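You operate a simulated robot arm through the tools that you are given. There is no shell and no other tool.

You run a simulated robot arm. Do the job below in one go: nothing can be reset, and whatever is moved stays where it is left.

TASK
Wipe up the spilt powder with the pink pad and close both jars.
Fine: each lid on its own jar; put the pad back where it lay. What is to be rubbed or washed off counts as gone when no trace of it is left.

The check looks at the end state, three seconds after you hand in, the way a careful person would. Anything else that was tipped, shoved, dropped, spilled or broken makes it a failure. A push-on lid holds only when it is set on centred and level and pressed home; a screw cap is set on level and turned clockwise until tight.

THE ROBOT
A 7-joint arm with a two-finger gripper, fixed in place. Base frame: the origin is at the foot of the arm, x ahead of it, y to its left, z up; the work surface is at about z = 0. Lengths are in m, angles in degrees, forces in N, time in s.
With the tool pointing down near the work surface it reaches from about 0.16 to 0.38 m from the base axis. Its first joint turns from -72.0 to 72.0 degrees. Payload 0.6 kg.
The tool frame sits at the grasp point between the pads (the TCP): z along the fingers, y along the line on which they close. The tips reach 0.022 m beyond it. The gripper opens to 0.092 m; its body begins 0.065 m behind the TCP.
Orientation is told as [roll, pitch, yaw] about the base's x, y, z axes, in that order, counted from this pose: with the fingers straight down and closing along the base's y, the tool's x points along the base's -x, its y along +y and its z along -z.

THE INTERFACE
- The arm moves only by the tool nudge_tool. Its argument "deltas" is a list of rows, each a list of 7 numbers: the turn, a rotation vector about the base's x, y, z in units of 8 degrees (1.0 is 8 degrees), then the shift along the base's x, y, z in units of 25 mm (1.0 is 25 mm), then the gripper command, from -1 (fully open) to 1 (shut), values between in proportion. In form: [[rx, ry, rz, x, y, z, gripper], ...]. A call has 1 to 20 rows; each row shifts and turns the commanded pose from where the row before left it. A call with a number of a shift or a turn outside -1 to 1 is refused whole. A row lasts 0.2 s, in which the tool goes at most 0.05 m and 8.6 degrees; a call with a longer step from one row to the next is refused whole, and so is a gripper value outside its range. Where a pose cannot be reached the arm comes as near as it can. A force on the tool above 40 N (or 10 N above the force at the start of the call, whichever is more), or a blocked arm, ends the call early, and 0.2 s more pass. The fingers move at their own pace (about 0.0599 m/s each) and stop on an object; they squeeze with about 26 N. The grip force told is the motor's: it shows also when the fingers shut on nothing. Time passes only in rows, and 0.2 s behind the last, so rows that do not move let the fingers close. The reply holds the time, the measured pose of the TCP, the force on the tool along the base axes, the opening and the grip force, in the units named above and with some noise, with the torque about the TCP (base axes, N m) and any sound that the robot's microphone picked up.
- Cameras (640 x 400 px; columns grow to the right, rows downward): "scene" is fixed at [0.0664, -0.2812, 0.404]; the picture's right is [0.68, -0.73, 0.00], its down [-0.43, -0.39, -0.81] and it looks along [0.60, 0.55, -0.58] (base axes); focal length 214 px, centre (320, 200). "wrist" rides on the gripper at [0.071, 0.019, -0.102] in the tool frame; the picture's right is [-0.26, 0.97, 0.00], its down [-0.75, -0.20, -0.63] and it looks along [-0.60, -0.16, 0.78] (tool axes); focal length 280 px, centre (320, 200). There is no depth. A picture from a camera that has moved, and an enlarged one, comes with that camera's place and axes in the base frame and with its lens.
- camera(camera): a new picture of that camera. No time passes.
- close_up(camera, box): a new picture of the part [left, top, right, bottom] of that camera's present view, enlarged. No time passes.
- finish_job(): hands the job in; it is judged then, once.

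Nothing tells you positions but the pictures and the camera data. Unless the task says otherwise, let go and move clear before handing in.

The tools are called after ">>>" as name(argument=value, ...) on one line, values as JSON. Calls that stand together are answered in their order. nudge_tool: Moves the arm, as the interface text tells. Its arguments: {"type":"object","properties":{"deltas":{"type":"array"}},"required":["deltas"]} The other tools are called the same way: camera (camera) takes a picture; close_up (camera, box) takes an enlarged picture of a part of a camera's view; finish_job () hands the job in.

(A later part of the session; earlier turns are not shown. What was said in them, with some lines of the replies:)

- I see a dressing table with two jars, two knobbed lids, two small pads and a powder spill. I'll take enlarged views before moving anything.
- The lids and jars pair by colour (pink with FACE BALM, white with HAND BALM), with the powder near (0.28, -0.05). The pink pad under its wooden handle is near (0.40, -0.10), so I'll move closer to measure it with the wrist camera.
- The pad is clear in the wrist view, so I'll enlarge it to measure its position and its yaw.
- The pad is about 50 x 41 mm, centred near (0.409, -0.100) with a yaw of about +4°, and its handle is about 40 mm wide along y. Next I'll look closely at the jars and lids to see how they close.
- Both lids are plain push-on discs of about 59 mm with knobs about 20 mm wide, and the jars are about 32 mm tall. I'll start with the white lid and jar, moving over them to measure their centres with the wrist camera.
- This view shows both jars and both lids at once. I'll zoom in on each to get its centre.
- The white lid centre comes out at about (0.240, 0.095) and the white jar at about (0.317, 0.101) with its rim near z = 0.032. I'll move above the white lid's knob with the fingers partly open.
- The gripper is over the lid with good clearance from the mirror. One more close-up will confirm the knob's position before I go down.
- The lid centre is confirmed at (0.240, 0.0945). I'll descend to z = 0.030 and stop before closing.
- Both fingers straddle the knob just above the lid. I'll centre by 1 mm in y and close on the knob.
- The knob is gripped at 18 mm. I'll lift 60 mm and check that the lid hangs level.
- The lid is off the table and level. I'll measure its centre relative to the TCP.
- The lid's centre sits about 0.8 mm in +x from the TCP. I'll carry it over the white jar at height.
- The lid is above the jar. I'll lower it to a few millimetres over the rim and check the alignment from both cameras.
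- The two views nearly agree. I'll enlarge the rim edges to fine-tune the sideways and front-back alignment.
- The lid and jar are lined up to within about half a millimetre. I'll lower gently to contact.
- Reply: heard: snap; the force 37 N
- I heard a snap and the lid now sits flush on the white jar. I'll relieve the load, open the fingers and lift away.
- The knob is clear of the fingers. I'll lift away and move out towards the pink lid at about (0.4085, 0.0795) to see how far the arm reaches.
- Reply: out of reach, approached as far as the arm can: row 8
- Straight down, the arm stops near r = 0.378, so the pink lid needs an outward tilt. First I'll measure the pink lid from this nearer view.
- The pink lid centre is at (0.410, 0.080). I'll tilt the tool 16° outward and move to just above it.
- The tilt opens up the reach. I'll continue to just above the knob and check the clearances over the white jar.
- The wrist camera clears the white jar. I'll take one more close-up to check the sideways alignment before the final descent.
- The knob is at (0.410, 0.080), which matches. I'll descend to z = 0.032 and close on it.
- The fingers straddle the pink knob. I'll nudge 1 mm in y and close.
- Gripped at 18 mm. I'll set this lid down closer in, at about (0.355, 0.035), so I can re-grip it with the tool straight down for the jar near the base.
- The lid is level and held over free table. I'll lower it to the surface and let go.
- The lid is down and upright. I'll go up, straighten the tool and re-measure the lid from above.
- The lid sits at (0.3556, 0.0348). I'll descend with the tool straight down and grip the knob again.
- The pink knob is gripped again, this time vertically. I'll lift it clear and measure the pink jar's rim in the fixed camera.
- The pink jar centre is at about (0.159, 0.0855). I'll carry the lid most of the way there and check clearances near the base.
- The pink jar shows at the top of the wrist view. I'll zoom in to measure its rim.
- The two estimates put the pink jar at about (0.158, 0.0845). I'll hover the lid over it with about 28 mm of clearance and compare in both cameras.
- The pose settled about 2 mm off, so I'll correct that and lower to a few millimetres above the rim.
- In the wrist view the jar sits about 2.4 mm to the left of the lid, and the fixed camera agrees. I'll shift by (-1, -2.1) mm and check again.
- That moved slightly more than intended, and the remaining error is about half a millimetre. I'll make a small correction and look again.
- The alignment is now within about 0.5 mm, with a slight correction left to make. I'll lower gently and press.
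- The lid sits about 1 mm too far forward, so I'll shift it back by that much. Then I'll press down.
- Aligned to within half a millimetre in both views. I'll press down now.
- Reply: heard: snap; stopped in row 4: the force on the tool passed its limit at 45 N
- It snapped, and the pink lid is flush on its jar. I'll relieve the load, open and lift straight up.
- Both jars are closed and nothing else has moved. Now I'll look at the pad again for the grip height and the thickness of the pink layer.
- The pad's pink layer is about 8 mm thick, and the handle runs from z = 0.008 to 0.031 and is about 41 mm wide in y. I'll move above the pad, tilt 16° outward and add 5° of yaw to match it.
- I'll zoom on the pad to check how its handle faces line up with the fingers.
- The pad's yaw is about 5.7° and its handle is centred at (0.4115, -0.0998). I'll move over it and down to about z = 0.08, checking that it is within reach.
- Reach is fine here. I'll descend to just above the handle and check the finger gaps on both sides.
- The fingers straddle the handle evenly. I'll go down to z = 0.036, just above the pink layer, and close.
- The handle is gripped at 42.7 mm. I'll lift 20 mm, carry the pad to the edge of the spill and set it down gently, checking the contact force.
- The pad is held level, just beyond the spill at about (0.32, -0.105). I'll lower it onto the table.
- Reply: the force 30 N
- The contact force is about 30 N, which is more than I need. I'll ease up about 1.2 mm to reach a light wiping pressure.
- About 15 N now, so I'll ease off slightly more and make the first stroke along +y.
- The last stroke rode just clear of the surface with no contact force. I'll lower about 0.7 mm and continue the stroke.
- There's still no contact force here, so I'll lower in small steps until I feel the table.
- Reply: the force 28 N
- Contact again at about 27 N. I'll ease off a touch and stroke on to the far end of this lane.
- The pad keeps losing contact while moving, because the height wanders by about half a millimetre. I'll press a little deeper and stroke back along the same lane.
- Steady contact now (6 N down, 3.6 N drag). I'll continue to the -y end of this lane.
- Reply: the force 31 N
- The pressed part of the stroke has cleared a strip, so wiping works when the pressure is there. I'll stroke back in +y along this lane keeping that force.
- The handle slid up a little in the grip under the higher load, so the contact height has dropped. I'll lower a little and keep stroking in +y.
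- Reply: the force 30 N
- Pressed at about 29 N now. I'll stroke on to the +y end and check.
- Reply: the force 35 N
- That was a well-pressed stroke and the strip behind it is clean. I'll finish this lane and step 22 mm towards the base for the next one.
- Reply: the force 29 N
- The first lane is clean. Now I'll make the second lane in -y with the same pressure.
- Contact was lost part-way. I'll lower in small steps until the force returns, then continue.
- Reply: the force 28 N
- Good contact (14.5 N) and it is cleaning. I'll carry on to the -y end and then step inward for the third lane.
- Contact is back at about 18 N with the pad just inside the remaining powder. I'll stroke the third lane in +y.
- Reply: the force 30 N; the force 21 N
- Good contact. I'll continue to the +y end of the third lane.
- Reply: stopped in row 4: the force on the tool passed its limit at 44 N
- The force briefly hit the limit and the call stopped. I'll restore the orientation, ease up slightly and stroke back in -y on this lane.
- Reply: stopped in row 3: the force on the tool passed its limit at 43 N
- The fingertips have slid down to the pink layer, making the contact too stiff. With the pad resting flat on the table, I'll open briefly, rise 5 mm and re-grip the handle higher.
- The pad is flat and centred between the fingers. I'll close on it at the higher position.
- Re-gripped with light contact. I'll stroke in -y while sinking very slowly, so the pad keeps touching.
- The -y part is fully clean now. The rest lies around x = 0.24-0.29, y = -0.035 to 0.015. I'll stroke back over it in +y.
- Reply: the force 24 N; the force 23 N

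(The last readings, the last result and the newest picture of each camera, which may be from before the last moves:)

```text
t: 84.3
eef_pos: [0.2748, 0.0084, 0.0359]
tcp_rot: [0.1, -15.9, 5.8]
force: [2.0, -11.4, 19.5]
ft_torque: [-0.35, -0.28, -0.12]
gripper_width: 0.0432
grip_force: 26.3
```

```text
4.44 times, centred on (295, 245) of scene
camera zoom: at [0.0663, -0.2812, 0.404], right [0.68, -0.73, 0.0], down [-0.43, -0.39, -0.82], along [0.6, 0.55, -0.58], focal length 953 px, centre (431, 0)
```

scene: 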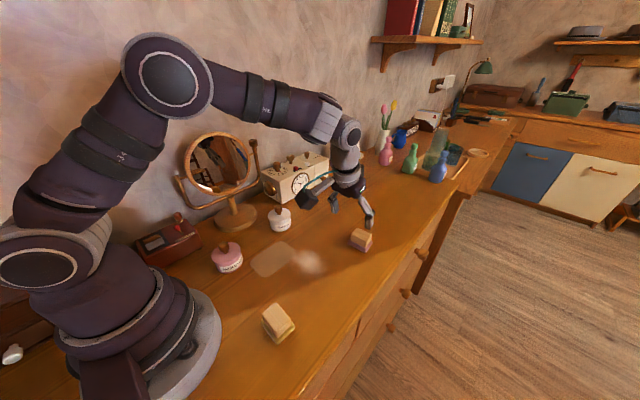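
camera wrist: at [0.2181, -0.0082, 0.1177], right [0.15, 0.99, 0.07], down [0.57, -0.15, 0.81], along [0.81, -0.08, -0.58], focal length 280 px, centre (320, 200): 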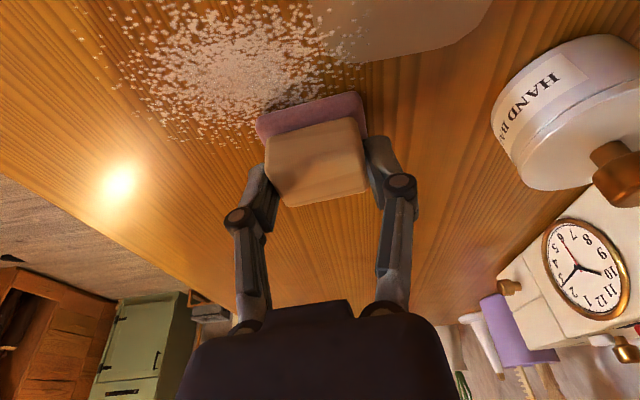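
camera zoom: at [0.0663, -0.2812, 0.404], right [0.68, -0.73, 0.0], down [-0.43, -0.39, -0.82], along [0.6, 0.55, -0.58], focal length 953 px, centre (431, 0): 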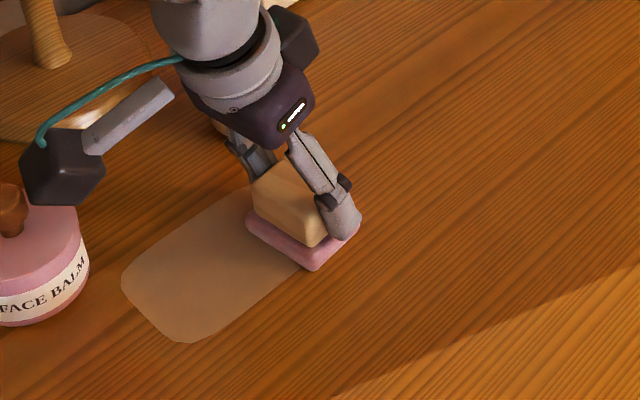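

The powder looks gone. I'll lift the pad and inspect the whole area closely for traces.

>>> nudge_tool(deltas=[[0, 0, 0, 0, 0, 0.3, 1], [0, 0, 0, 0, 0, 0.6, 1], [0, 0, 0, 0.4, -0.6, 0.3, 1], [0, 0, 0, 0.5, -0.6, 0, 1], [0, 0, 0, 0.5, -0.6, 0, 1], [0, 0, 0, 0.5, -0.6, 0, 1], [0, 0, 0, 0.5, -0.6, 0, 1], [0, 0, 0, 0, 0, 0, 1]])

>>> camera(camera="scene")

>>> close_up(camera="scene", box=[240, 225, 340, 295])

>>> close_up(camera="wrist", box=[160, 0, 640, 200])

```text
t: 86.1
eef_pos: [0.3342, -0.0655, 0.0646]
tcp_rot: [0.1, -15.9, 5.8]
force: [0.0, 0.2, -1.1]
ft_torque: [-0.02, 0.0, -0.04]
gripper_width: 0.043
grip_force: 26.4
```

```text
taken
```

scene: 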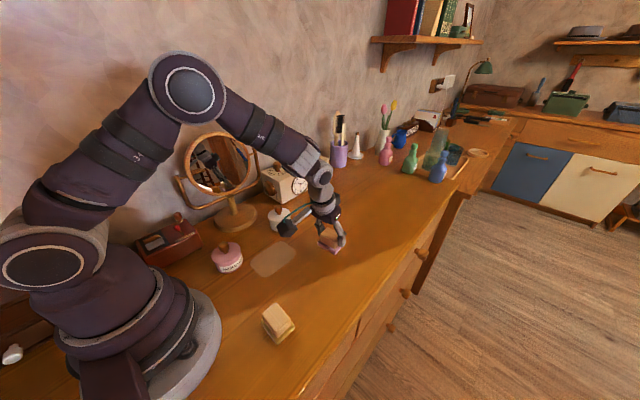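

```text
5.71 times, centred on (290, 260) of scene
camera zoom: at [0.0664, -0.2812, 0.404], right [0.68, -0.73, 0.0], down [-0.43, -0.39, -0.81], along [0.6, 0.55, -0.58], focal length 1226 px, centre (491, -143)
```

zoom: 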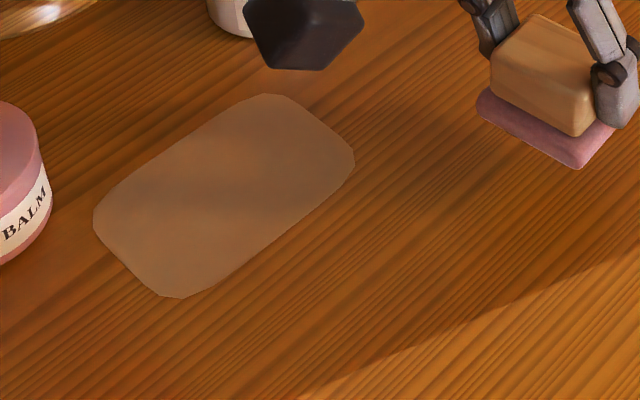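

```text
1.33 times, centred on (400, 100) of wrist
camera zoom: at [0.2362, -0.0567, 0.1445], right [0.15, 0.99, 0.07], down [0.57, -0.15, 0.81], along [0.81, -0.08, -0.59], focal length 374 px, centre (213, 333)
```

zoom: 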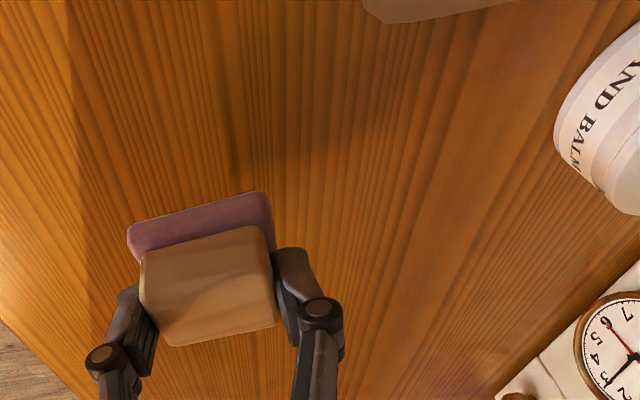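

No trace shows so far, and I'll check again once the arm is out of the way. Now I'll carry the pad back over its original spot, with the TCP at about (0.407, -0.100).

>>> nudge_tool(deltas=[[0, 0, 0, 0.5, -0.236, 0, 1], [0, 0, 0, 0.6, -0.285, 0, 1], [0, 0, 0, 0.6, -0.285, 0, 1], [0, 0, 0, 0.6, -0.285, 0, 1], [0, 0, 0, 0.6, -0.285, -0.2, 1], [0, 0, 0, 0, 0, 0, 1], [0, 0, 0, 0, 0, 0, 1]])

>>> close_up(camera="scene", box=[342, 222, 380, 256])

>>> close_up(camera="wrist", box=[220, 60, 420, 230])

```text
t: 87.7
eef_pos: [0.4039, -0.1028, 0.0594]
tcp_rot: [0.1, -15.9, 5.8]
force: [0.8, -0.1, -0.3]
ft_torque: [0.01, 0.0, -0.02]
gripper_width: 0.043
grip_force: 26.2
```

```text
11.76 times, centred on (361, 239) of scene
camera zoom: at [0.0664, -0.2812, 0.404], right [0.68, -0.73, 0.0], down [-0.43, -0.39, -0.81], along [0.6, 0.55, -0.58], focal length 2523 px, centre (-162, -259)
```

zoom: 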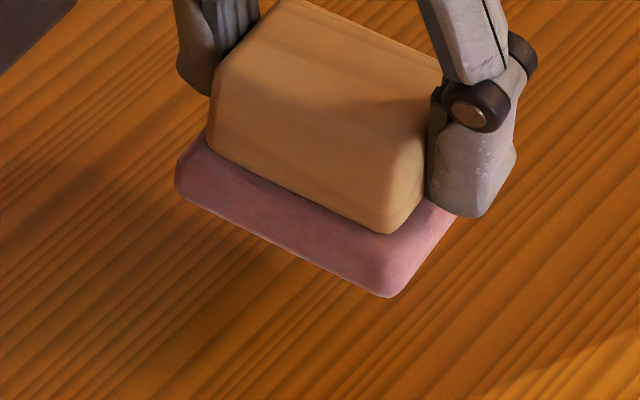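

```text
2.35 times, centred on (320, 145) of wrist
camera zoom: at [0.3069, -0.0941, 0.1388], right [0.15, 0.99, 0.07], down [0.57, -0.15, 0.81], along [0.81, -0.08, -0.59], focal length 660 px, centre (320, 329)
```

zoom: 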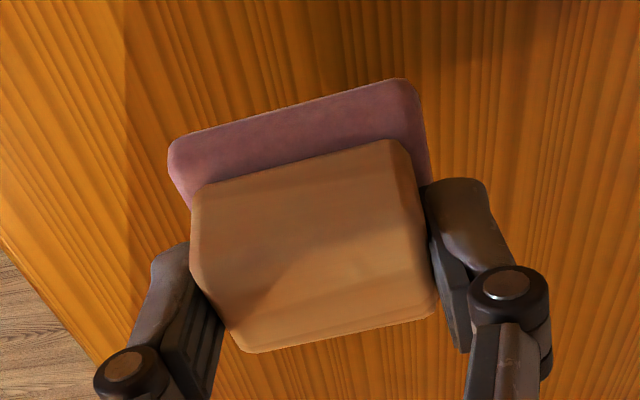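

The pad is about 3 mm off its original spot. I'll correct that and lower to just above the table, then compare with the first picture.

>>> nudge_tool(deltas=[[0, 0, 0, 0.11, 0.13, -0.2, 1], [0, 0, 0, 0, 0, -0.4, 1], [0, 0, 0, 0, 0, -0.24, 1], [0, 0, 0, 0, 0, 0, 1], [0, 0, 0, 0, 0, 0, 1]])

>>> close_up(camera="scene", box=[342, 222, 380, 256])

```text
t: 88.9
eef_pos: [0.4089, -0.0998, 0.0382]
tcp_rot: [0.2, -15.9, 5.8]
force: [-0.1, -0.6, 0.1]
ft_torque: [-0.02, 0.01, -0.03]
gripper_width: 0.043
grip_force: 25.9
```

```text
11.76 times, centred on (361, 239) of scene
camera zoom: at [0.0664, -0.2812, 0.404], right [0.68, -0.73, 0.0], down [-0.43, -0.39, -0.81], along [0.6, 0.55, -0.58], focal length 2523 px, centre (-162, -259)
```

zoom: 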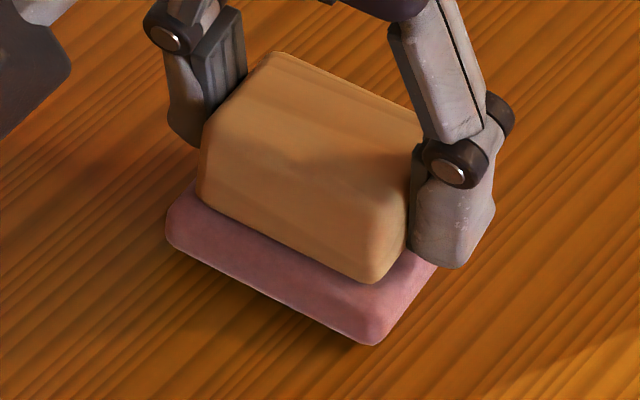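

>>> nudge_tool(deltas=[[0, 0, 0, -0.03, -0.03, -0.06, 1], [0, 0, 0, 0, 0, 0, 1], [0, 0, 0, 0, 0, 0, 1]])

>>> close_up(camera="scene", box=[342, 222, 380, 256])

```text
t: 89.7
eef_pos: [0.4074, -0.1003, 0.036]
tcp_rot: [0.1, -15.8, 5.8]
force: [0.8, -0.3, -0.3]
ft_torque: [-0.01, 0.0, -0.02]
gripper_width: 0.0429
grip_force: 26.2
```

```text
11.76 times, centred on (361, 239) of scene
camera zoom: at [0.0664, -0.2812, 0.404], right [0.68, -0.73, 0.0], down [-0.43, -0.39, -0.81], along [0.6, 0.55, -0.58], focal length 2523 px, centre (-162, -259)
```

zoom: 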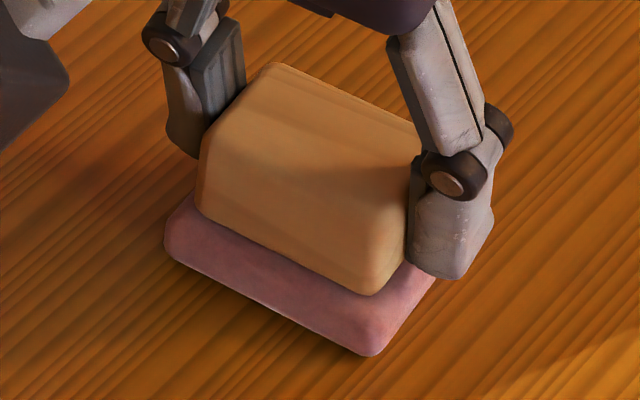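

Only about 1 mm remains above the table and the outline almost overlays the original. I'll lower until I feel light contact, then release.

>>> nudge_tool(deltas=[[0, 0, 0, 0, 0, -0.03, 1], [0, 0, 0, 0, 0, 0, 1]])

>>> close_up(camera="scene", box=[342, 222, 380, 256])

```text
t: 90.3
eef_pos: [0.4079, -0.0998, 0.0372]
tcp_rot: [0.1, -15.9, 5.8]
force: [-0.3, 0.7, 0.3]
ft_torque: [0.01, 0.0, 0.0]
gripper_width: 0.043
grip_force: 26.0
```

```text
11.76 times, centred on (361, 239) of scene
camera zoom: at [0.0664, -0.2812, 0.404], right [0.68, -0.73, 0.0], down [-0.43, -0.39, -0.81], along [0.6, 0.55, -0.58], focal length 2523 px, centre (-162, -259)
```

zoom: 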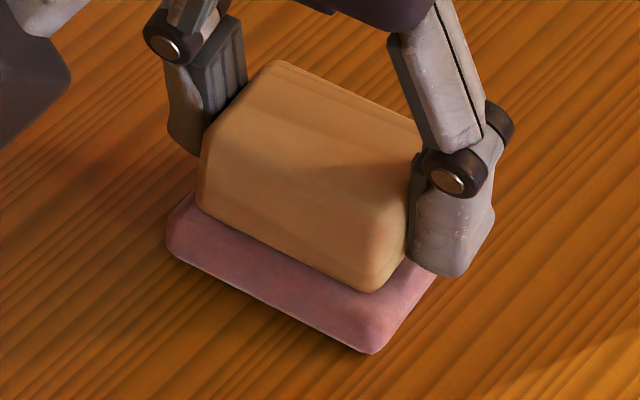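

>>> nudge_tool(deltas=[[0, 0, 0, 0, 0, -0.05, 1], [0, 0, 0, 0, 0, 0, 1]])

>>> close_up(camera="scene", box=[342, 222, 380, 256])

```text
t: 90.9
eef_pos: [0.4082, -0.0992, 0.0368]
tcp_rot: [0.1, -15.9, 5.8]
force: [0.6, 0.5, -0.3]
ft_torque: [0.0, 0.01, -0.01]
gripper_width: 0.0431
grip_force: 26.2
```

```text
11.76 times, centred on (361, 239) of scene
camera zoom: at [0.0664, -0.2812, 0.404], right [0.68, -0.73, 0.0], down [-0.43, -0.39, -0.81], along [0.6, 0.55, -0.58], focal length 2523 px, centre (-162, -259)
```

zoom: 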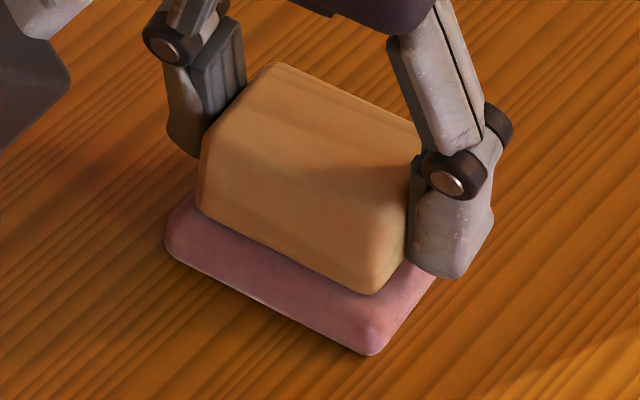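

>>> nudge_tool(deltas=[[0, 0, 0, 0, 0, -0.03, 1], [0, 0, 0, 0, 0, 0, 1]])

>>> close_up(camera="scene", box=[342, 222, 380, 256])

```text
t: 91.5
eef_pos: [0.4088, -0.0996, 0.0361]
tcp_rot: [0.1, -16.0, 5.8]
force: [-2.2, 0.0, 8.3]
ft_torque: [-0.05, -0.08, 0.01]
gripper_width: 0.043
grip_force: 25.9
```

```text
11.76 times, centred on (361, 239) of scene
camera zoom: at [0.0663, -0.2812, 0.404], right [0.68, -0.73, 0.0], down [-0.43, -0.39, -0.81], along [0.6, 0.55, -0.58], focal length 2523 px, centre (-162, -259)
```

zoom: 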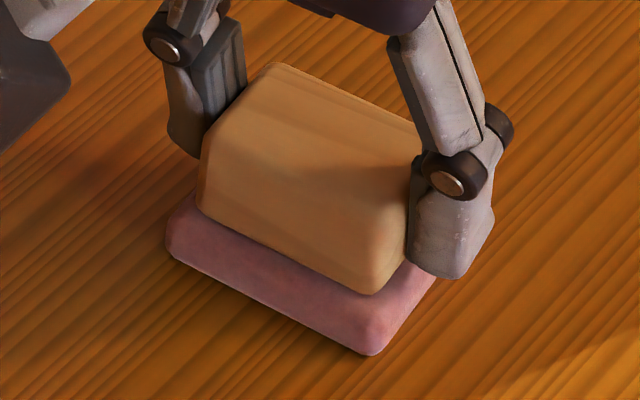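

Light contact at 8 N, and the pad is within about 1.5 mm of its original outline. I'll open the fingers and rise straight up.

>>> nudge_tool(deltas=[[0, 0, 0, 0, 0, 0.01, 0.6], [0, 0, 0, 0, 0, 0, 0.2], [0, 0, 0, 0, 0, 0, -0.1], [0, 0, 0, 0, 0, 0, -0.35], [0, 0, 0, 0, 0, 0, -0.44], [0, 0, 0, 0, 0, 0, -0.44]])

>>> close_up(camera="scene", box=[342, 222, 380, 256])

>>> close_up(camera="wrist", box=[220, 60, 420, 230])

```text
t: 92.9
eef_pos: [0.4092, -0.0998, 0.0364]
tcp_rot: [0.0, -15.8, 5.8]
force: [0.7, 0.3, -0.9]
ft_torque: [-0.01, -0.01, 0.03]
gripper_width: 0.066
grip_force: 0.1
```

```text
11.76 times, centred on (361, 239) of scene
camera zoom: at [0.0664, -0.2812, 0.404], right [0.68, -0.73, 0.0], down [-0.43, -0.39, -0.81], along [0.6, 0.55, -0.58], focal length 2523 px, centre (-162, -259)
```

zoom: 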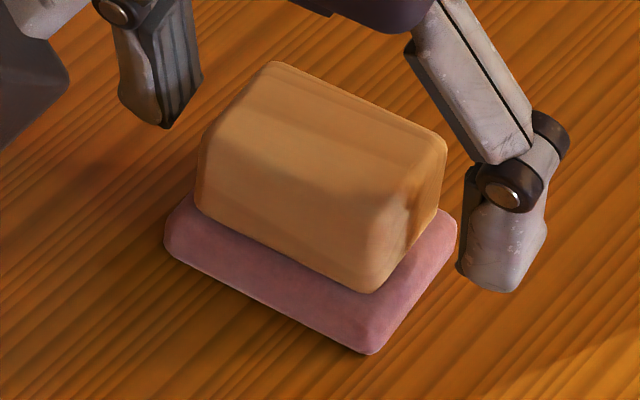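

```text
2.35 times, centred on (320, 145) of wrist
camera zoom: at [0.3115, -0.0901, 0.1149], right [0.15, 0.99, 0.07], down [0.57, -0.15, 0.81], along [0.81, -0.08, -0.59], focal length 660 px, centre (320, 329)
```

zoom: 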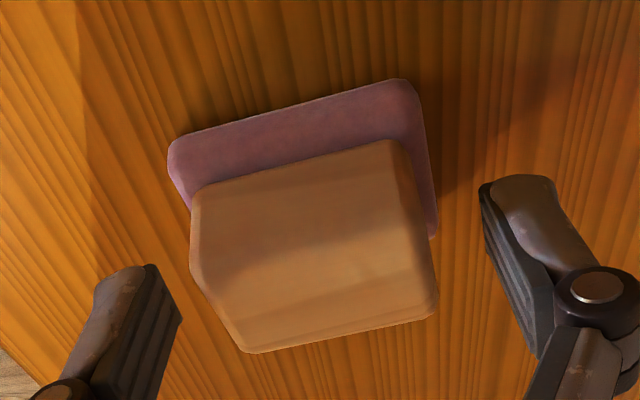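

The pad lies flat, about 2 mm from where it was. I'll go up, straighten the tool and retreat for a final inspection.

>>> nudge_tool(deltas=[[0, 0, 0, 0, 0, 0.4, -0.44], [0, 0, 0, 0, 0, 0.8, -0.44], [0, 0, 0, 0, 0, 0.8, -0.44], [0, 0, 0, -0.3, 0, 0.8, -0.44], [0, 0, 0, -0.6, 0.2, 0.8, -0.44], [0, 0, -0.7, -0.6, 0.3, 0.8, -0.44], [0, 1, 0, -0.6, 0.3, 0.8, -0.44], [0, 1, 0, -0.6, 0.3, 0.8, -0.44], [0, 0, 0, -0.7, 0.3, 0.8, -0.44], [0, 0, 0, -0.7, 0.3, 0.8, -0.44], [0, 0, 0, -0.7, 0.4, 0.8, -0.44], [0, 0, 0, -0.7, 0.4, 0.8, -0.44], [0, 0, 0, -0.7, 0.4, 0.6, -0.44], [0, 0, 0, 0, 0, 0, -0.44]])

>>> camera(camera="scene")

>>> camera(camera="wrist")

>>> close_up(camera="scene", box=[265, 235, 345, 285])

>>> close_up(camera="scene", box=[205, 195, 305, 280])

```text
t: 95.9
eef_pos: [0.2556, -0.0246, 0.2818]
tcp_rot: [0.2, 0.2, 0.3]
force: [0.4, -1.0, 0.1]
ft_torque: [0.01, -0.02, -0.01]
gripper_width: 0.0661
grip_force: 0.1
```

```text
taken
```

scene: 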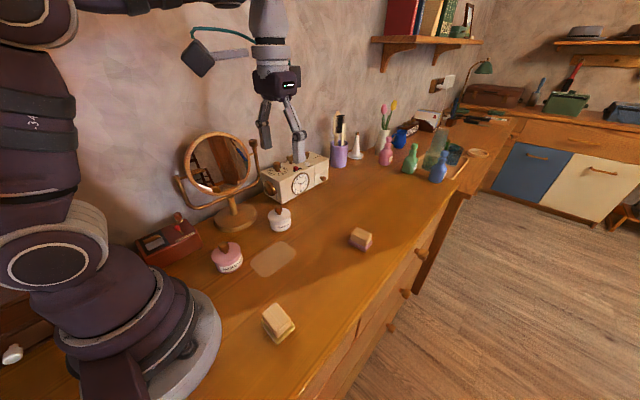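

```text
taken
camera wrist: at [0.1842, -0.0064, 0.3843], right [0.26, 0.97, 0.0], down [0.75, -0.2, 0.62], along [0.6, -0.16, -0.78], focal length 280 px, centre (320, 200)
```

wrist: 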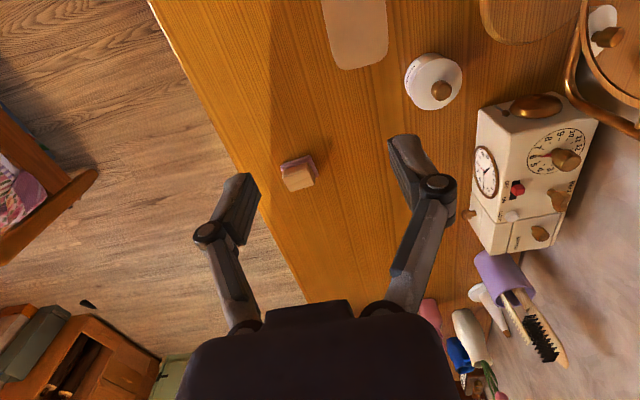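

```text
8.00 times, centred on (305, 260) of scene
camera zoom: at [0.0663, -0.2812, 0.404], right [0.68, -0.73, 0.0], down [-0.43, -0.39, -0.81], along [0.6, 0.55, -0.58], focal length 1716 px, centre (440, -280)
```

zoom: 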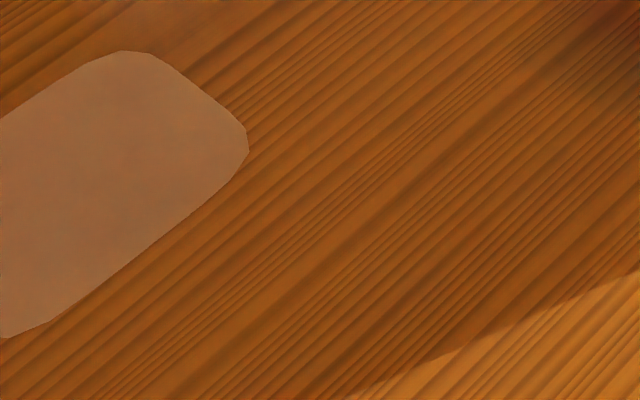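

```text
4.71 times, centred on (255, 238) of scene
camera zoom: at [0.0663, -0.2812, 0.404], right [0.68, -0.73, 0.0], down [-0.43, -0.39, -0.81], along [0.6, 0.55, -0.58], focal length 1009 px, centre (626, 24)
```

zoom: 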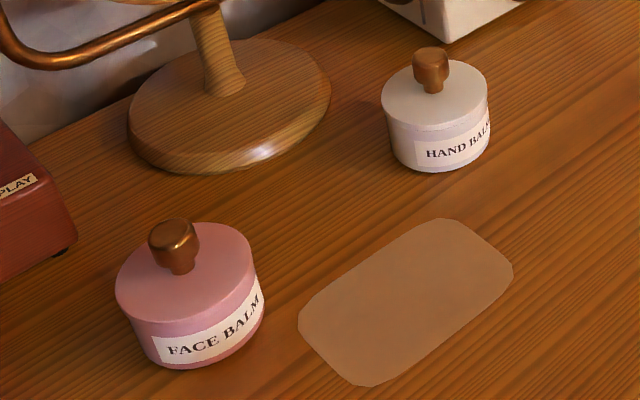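

The spill area is clean. Last, close checks of both lids, the pad and the wider table for stray grains.

>>> close_up(camera="scene", box=[208, 236, 248, 276])

>>> close_up(camera="scene", box=[262, 200, 298, 236])

>>> close_up(camera="scene", box=[342, 222, 380, 256])

>>> close_up(camera="scene", box=[290, 220, 400, 300])

>>> close_up(camera="wrist", box=[240, 0, 480, 200])

```text
10.00 times, centred on (228, 256) of scene
camera zoom: at [0.0663, -0.2812, 0.404], right [0.68, -0.73, 0.0], down [-0.43, -0.39, -0.81], along [0.6, 0.55, -0.58], focal length 2145 px, centre (1240, -360)
```

zoom: 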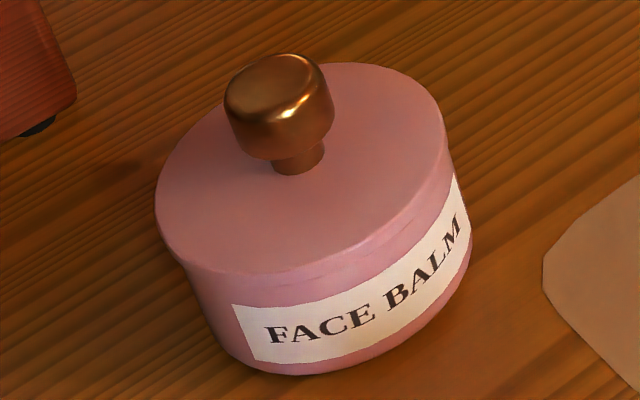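

```text
11.11 times, centred on (280, 218) of scene
camera zoom: at [0.0663, -0.2812, 0.404], right [0.68, -0.73, 0.0], down [-0.43, -0.39, -0.81], along [0.6, 0.55, -0.58], focal length 2383 px, centre (764, 0)
```

zoom: 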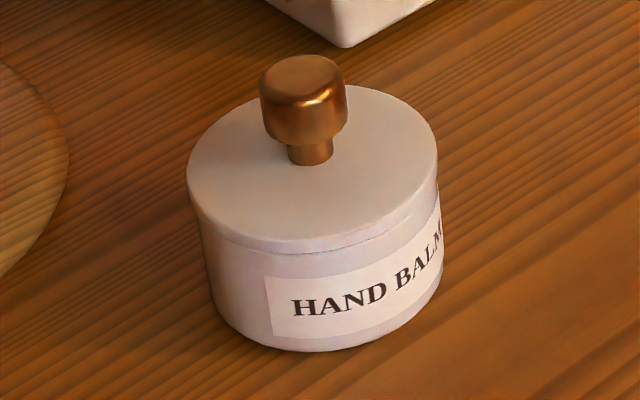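

```text
11.76 times, centred on (361, 239) of scene
camera zoom: at [0.0663, -0.2812, 0.404], right [0.68, -0.73, 0.0], down [-0.43, -0.39, -0.81], along [0.6, 0.55, -0.58], focal length 2523 px, centre (-162, -259)
```

zoom: 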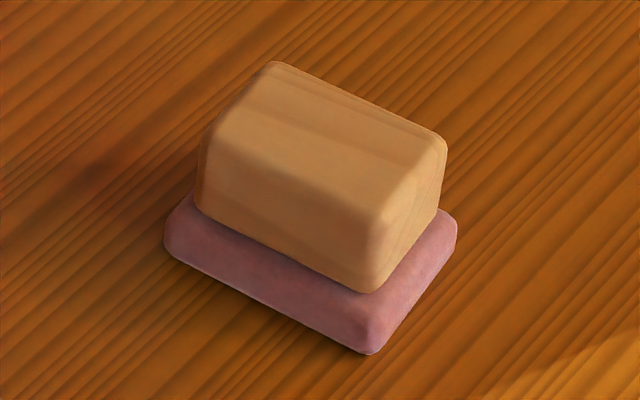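

```text
5.00 times, centred on (345, 260) of scene
camera zoom: at [0.0663, -0.2812, 0.404], right [0.68, -0.73, 0.0], down [-0.43, -0.39, -0.81], along [0.6, 0.55, -0.58], focal length 1072 px, centre (195, -100)
```

zoom: 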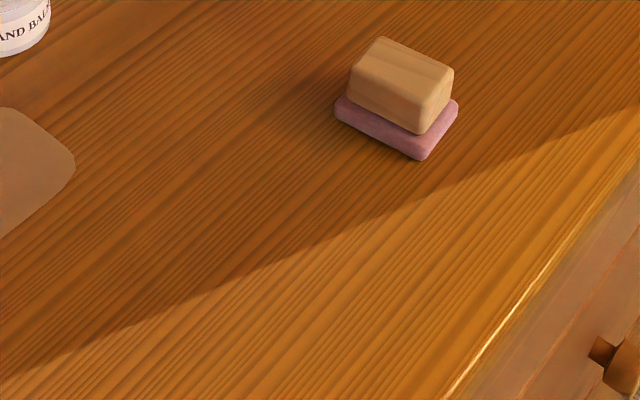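

```text
2.00 times, centred on (360, 100) of wrist
camera zoom: at [0.1842, -0.0064, 0.3843], right [0.26, 0.97, 0.0], down [0.75, -0.2, 0.62], along [0.6, -0.16, -0.78], focal length 561 px, centre (240, 400)
```

zoom: 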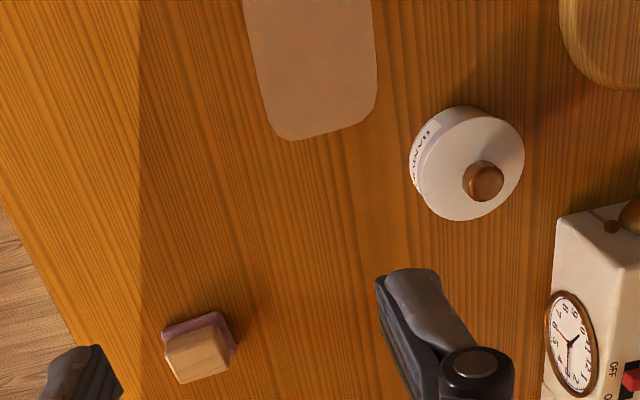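

Everything looks right. I'll take one more magnified look at the seams to be sure both lids are fully home.

>>> close_up(camera="scene", box=[270, 212, 290, 232])

>>> close_up(camera="scene", box=[216, 252, 240, 276])

>>> close_up(camera="wrist", box=[395, 45, 475, 115])

```text
16.00 times, centred on (280, 222) of scene
camera zoom: at [0.0663, -0.2812, 0.404], right [0.68, -0.73, 0.0], down [-0.43, -0.39, -0.81], along [0.6, 0.55, -0.58], focal length 3432 px, centre (960, -152)
```

zoom: 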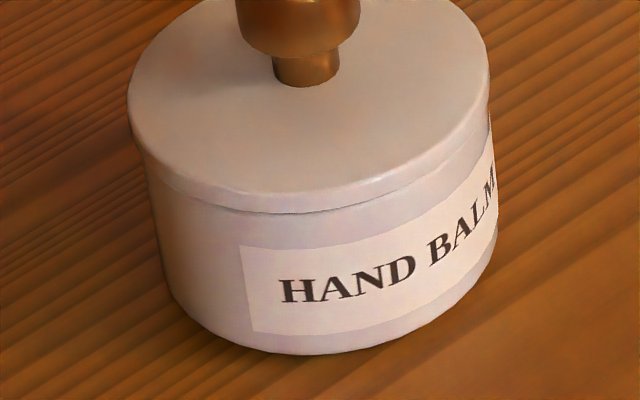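

```text
16.00 times, centred on (228, 264) of scene
camera zoom: at [0.0663, -0.2812, 0.404], right [0.68, -0.73, 0.0], down [-0.43, -0.39, -0.81], along [0.6, 0.55, -0.58], focal length 3432 px, centre (1792, -824)
```

zoom: 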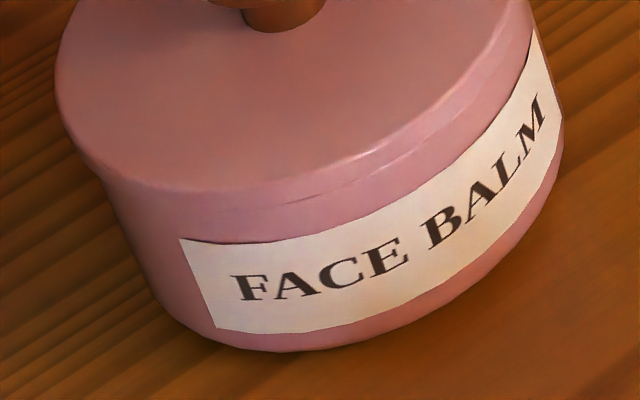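

```text
5.71 times, centred on (435, 80) of wrist
camera zoom: at [0.1842, -0.0064, 0.3843], right [0.26, 0.97, 0.0], down [0.75, -0.2, 0.62], along [0.6, -0.16, -0.78], focal length 1602 px, centre (-337, 886)
```

zoom: 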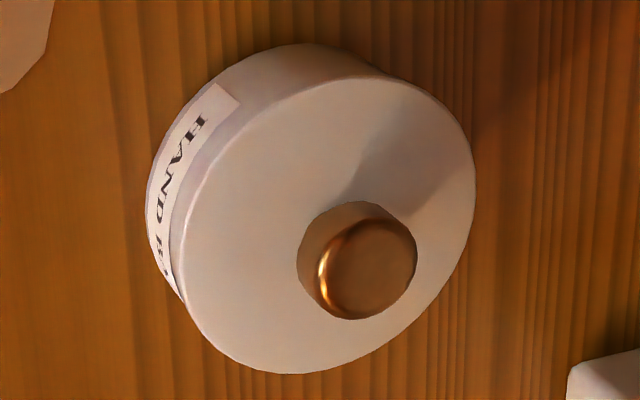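

Both lids are snapped on, level and flush on the jars of their own colour. The powder is gone without a trace. The pink pad lies flat about 2 mm from its original spot, and the arm is clear, so I'm handing in.

>>> finish_job()

```text
The job is handed in.
```

The spilt powder is wiped up, both jars are closed and the pink pad is back in its place. I've handed the job in; no result has come back yet.

- **Powder:** close-ups from both cameras show no trace left on the table. The pale patch beside the spill looked the same before and after, so I took it to be part of the table.
- **Jars:** the white lid is on the HAND BALM jar and the pink lid on the FACE BALM jar. Each went on with an audible snap and looks level and flush. The HAND BALM jar shifted by about 1 mm when I pressed its lid on.
- **Pad:** it lies flat about 2 mm from where it started, at nearly the same angle.
- **Everything else:** nothing else was tipped or moved that I could see. I let go of everything and moved the arm clear before handing in.
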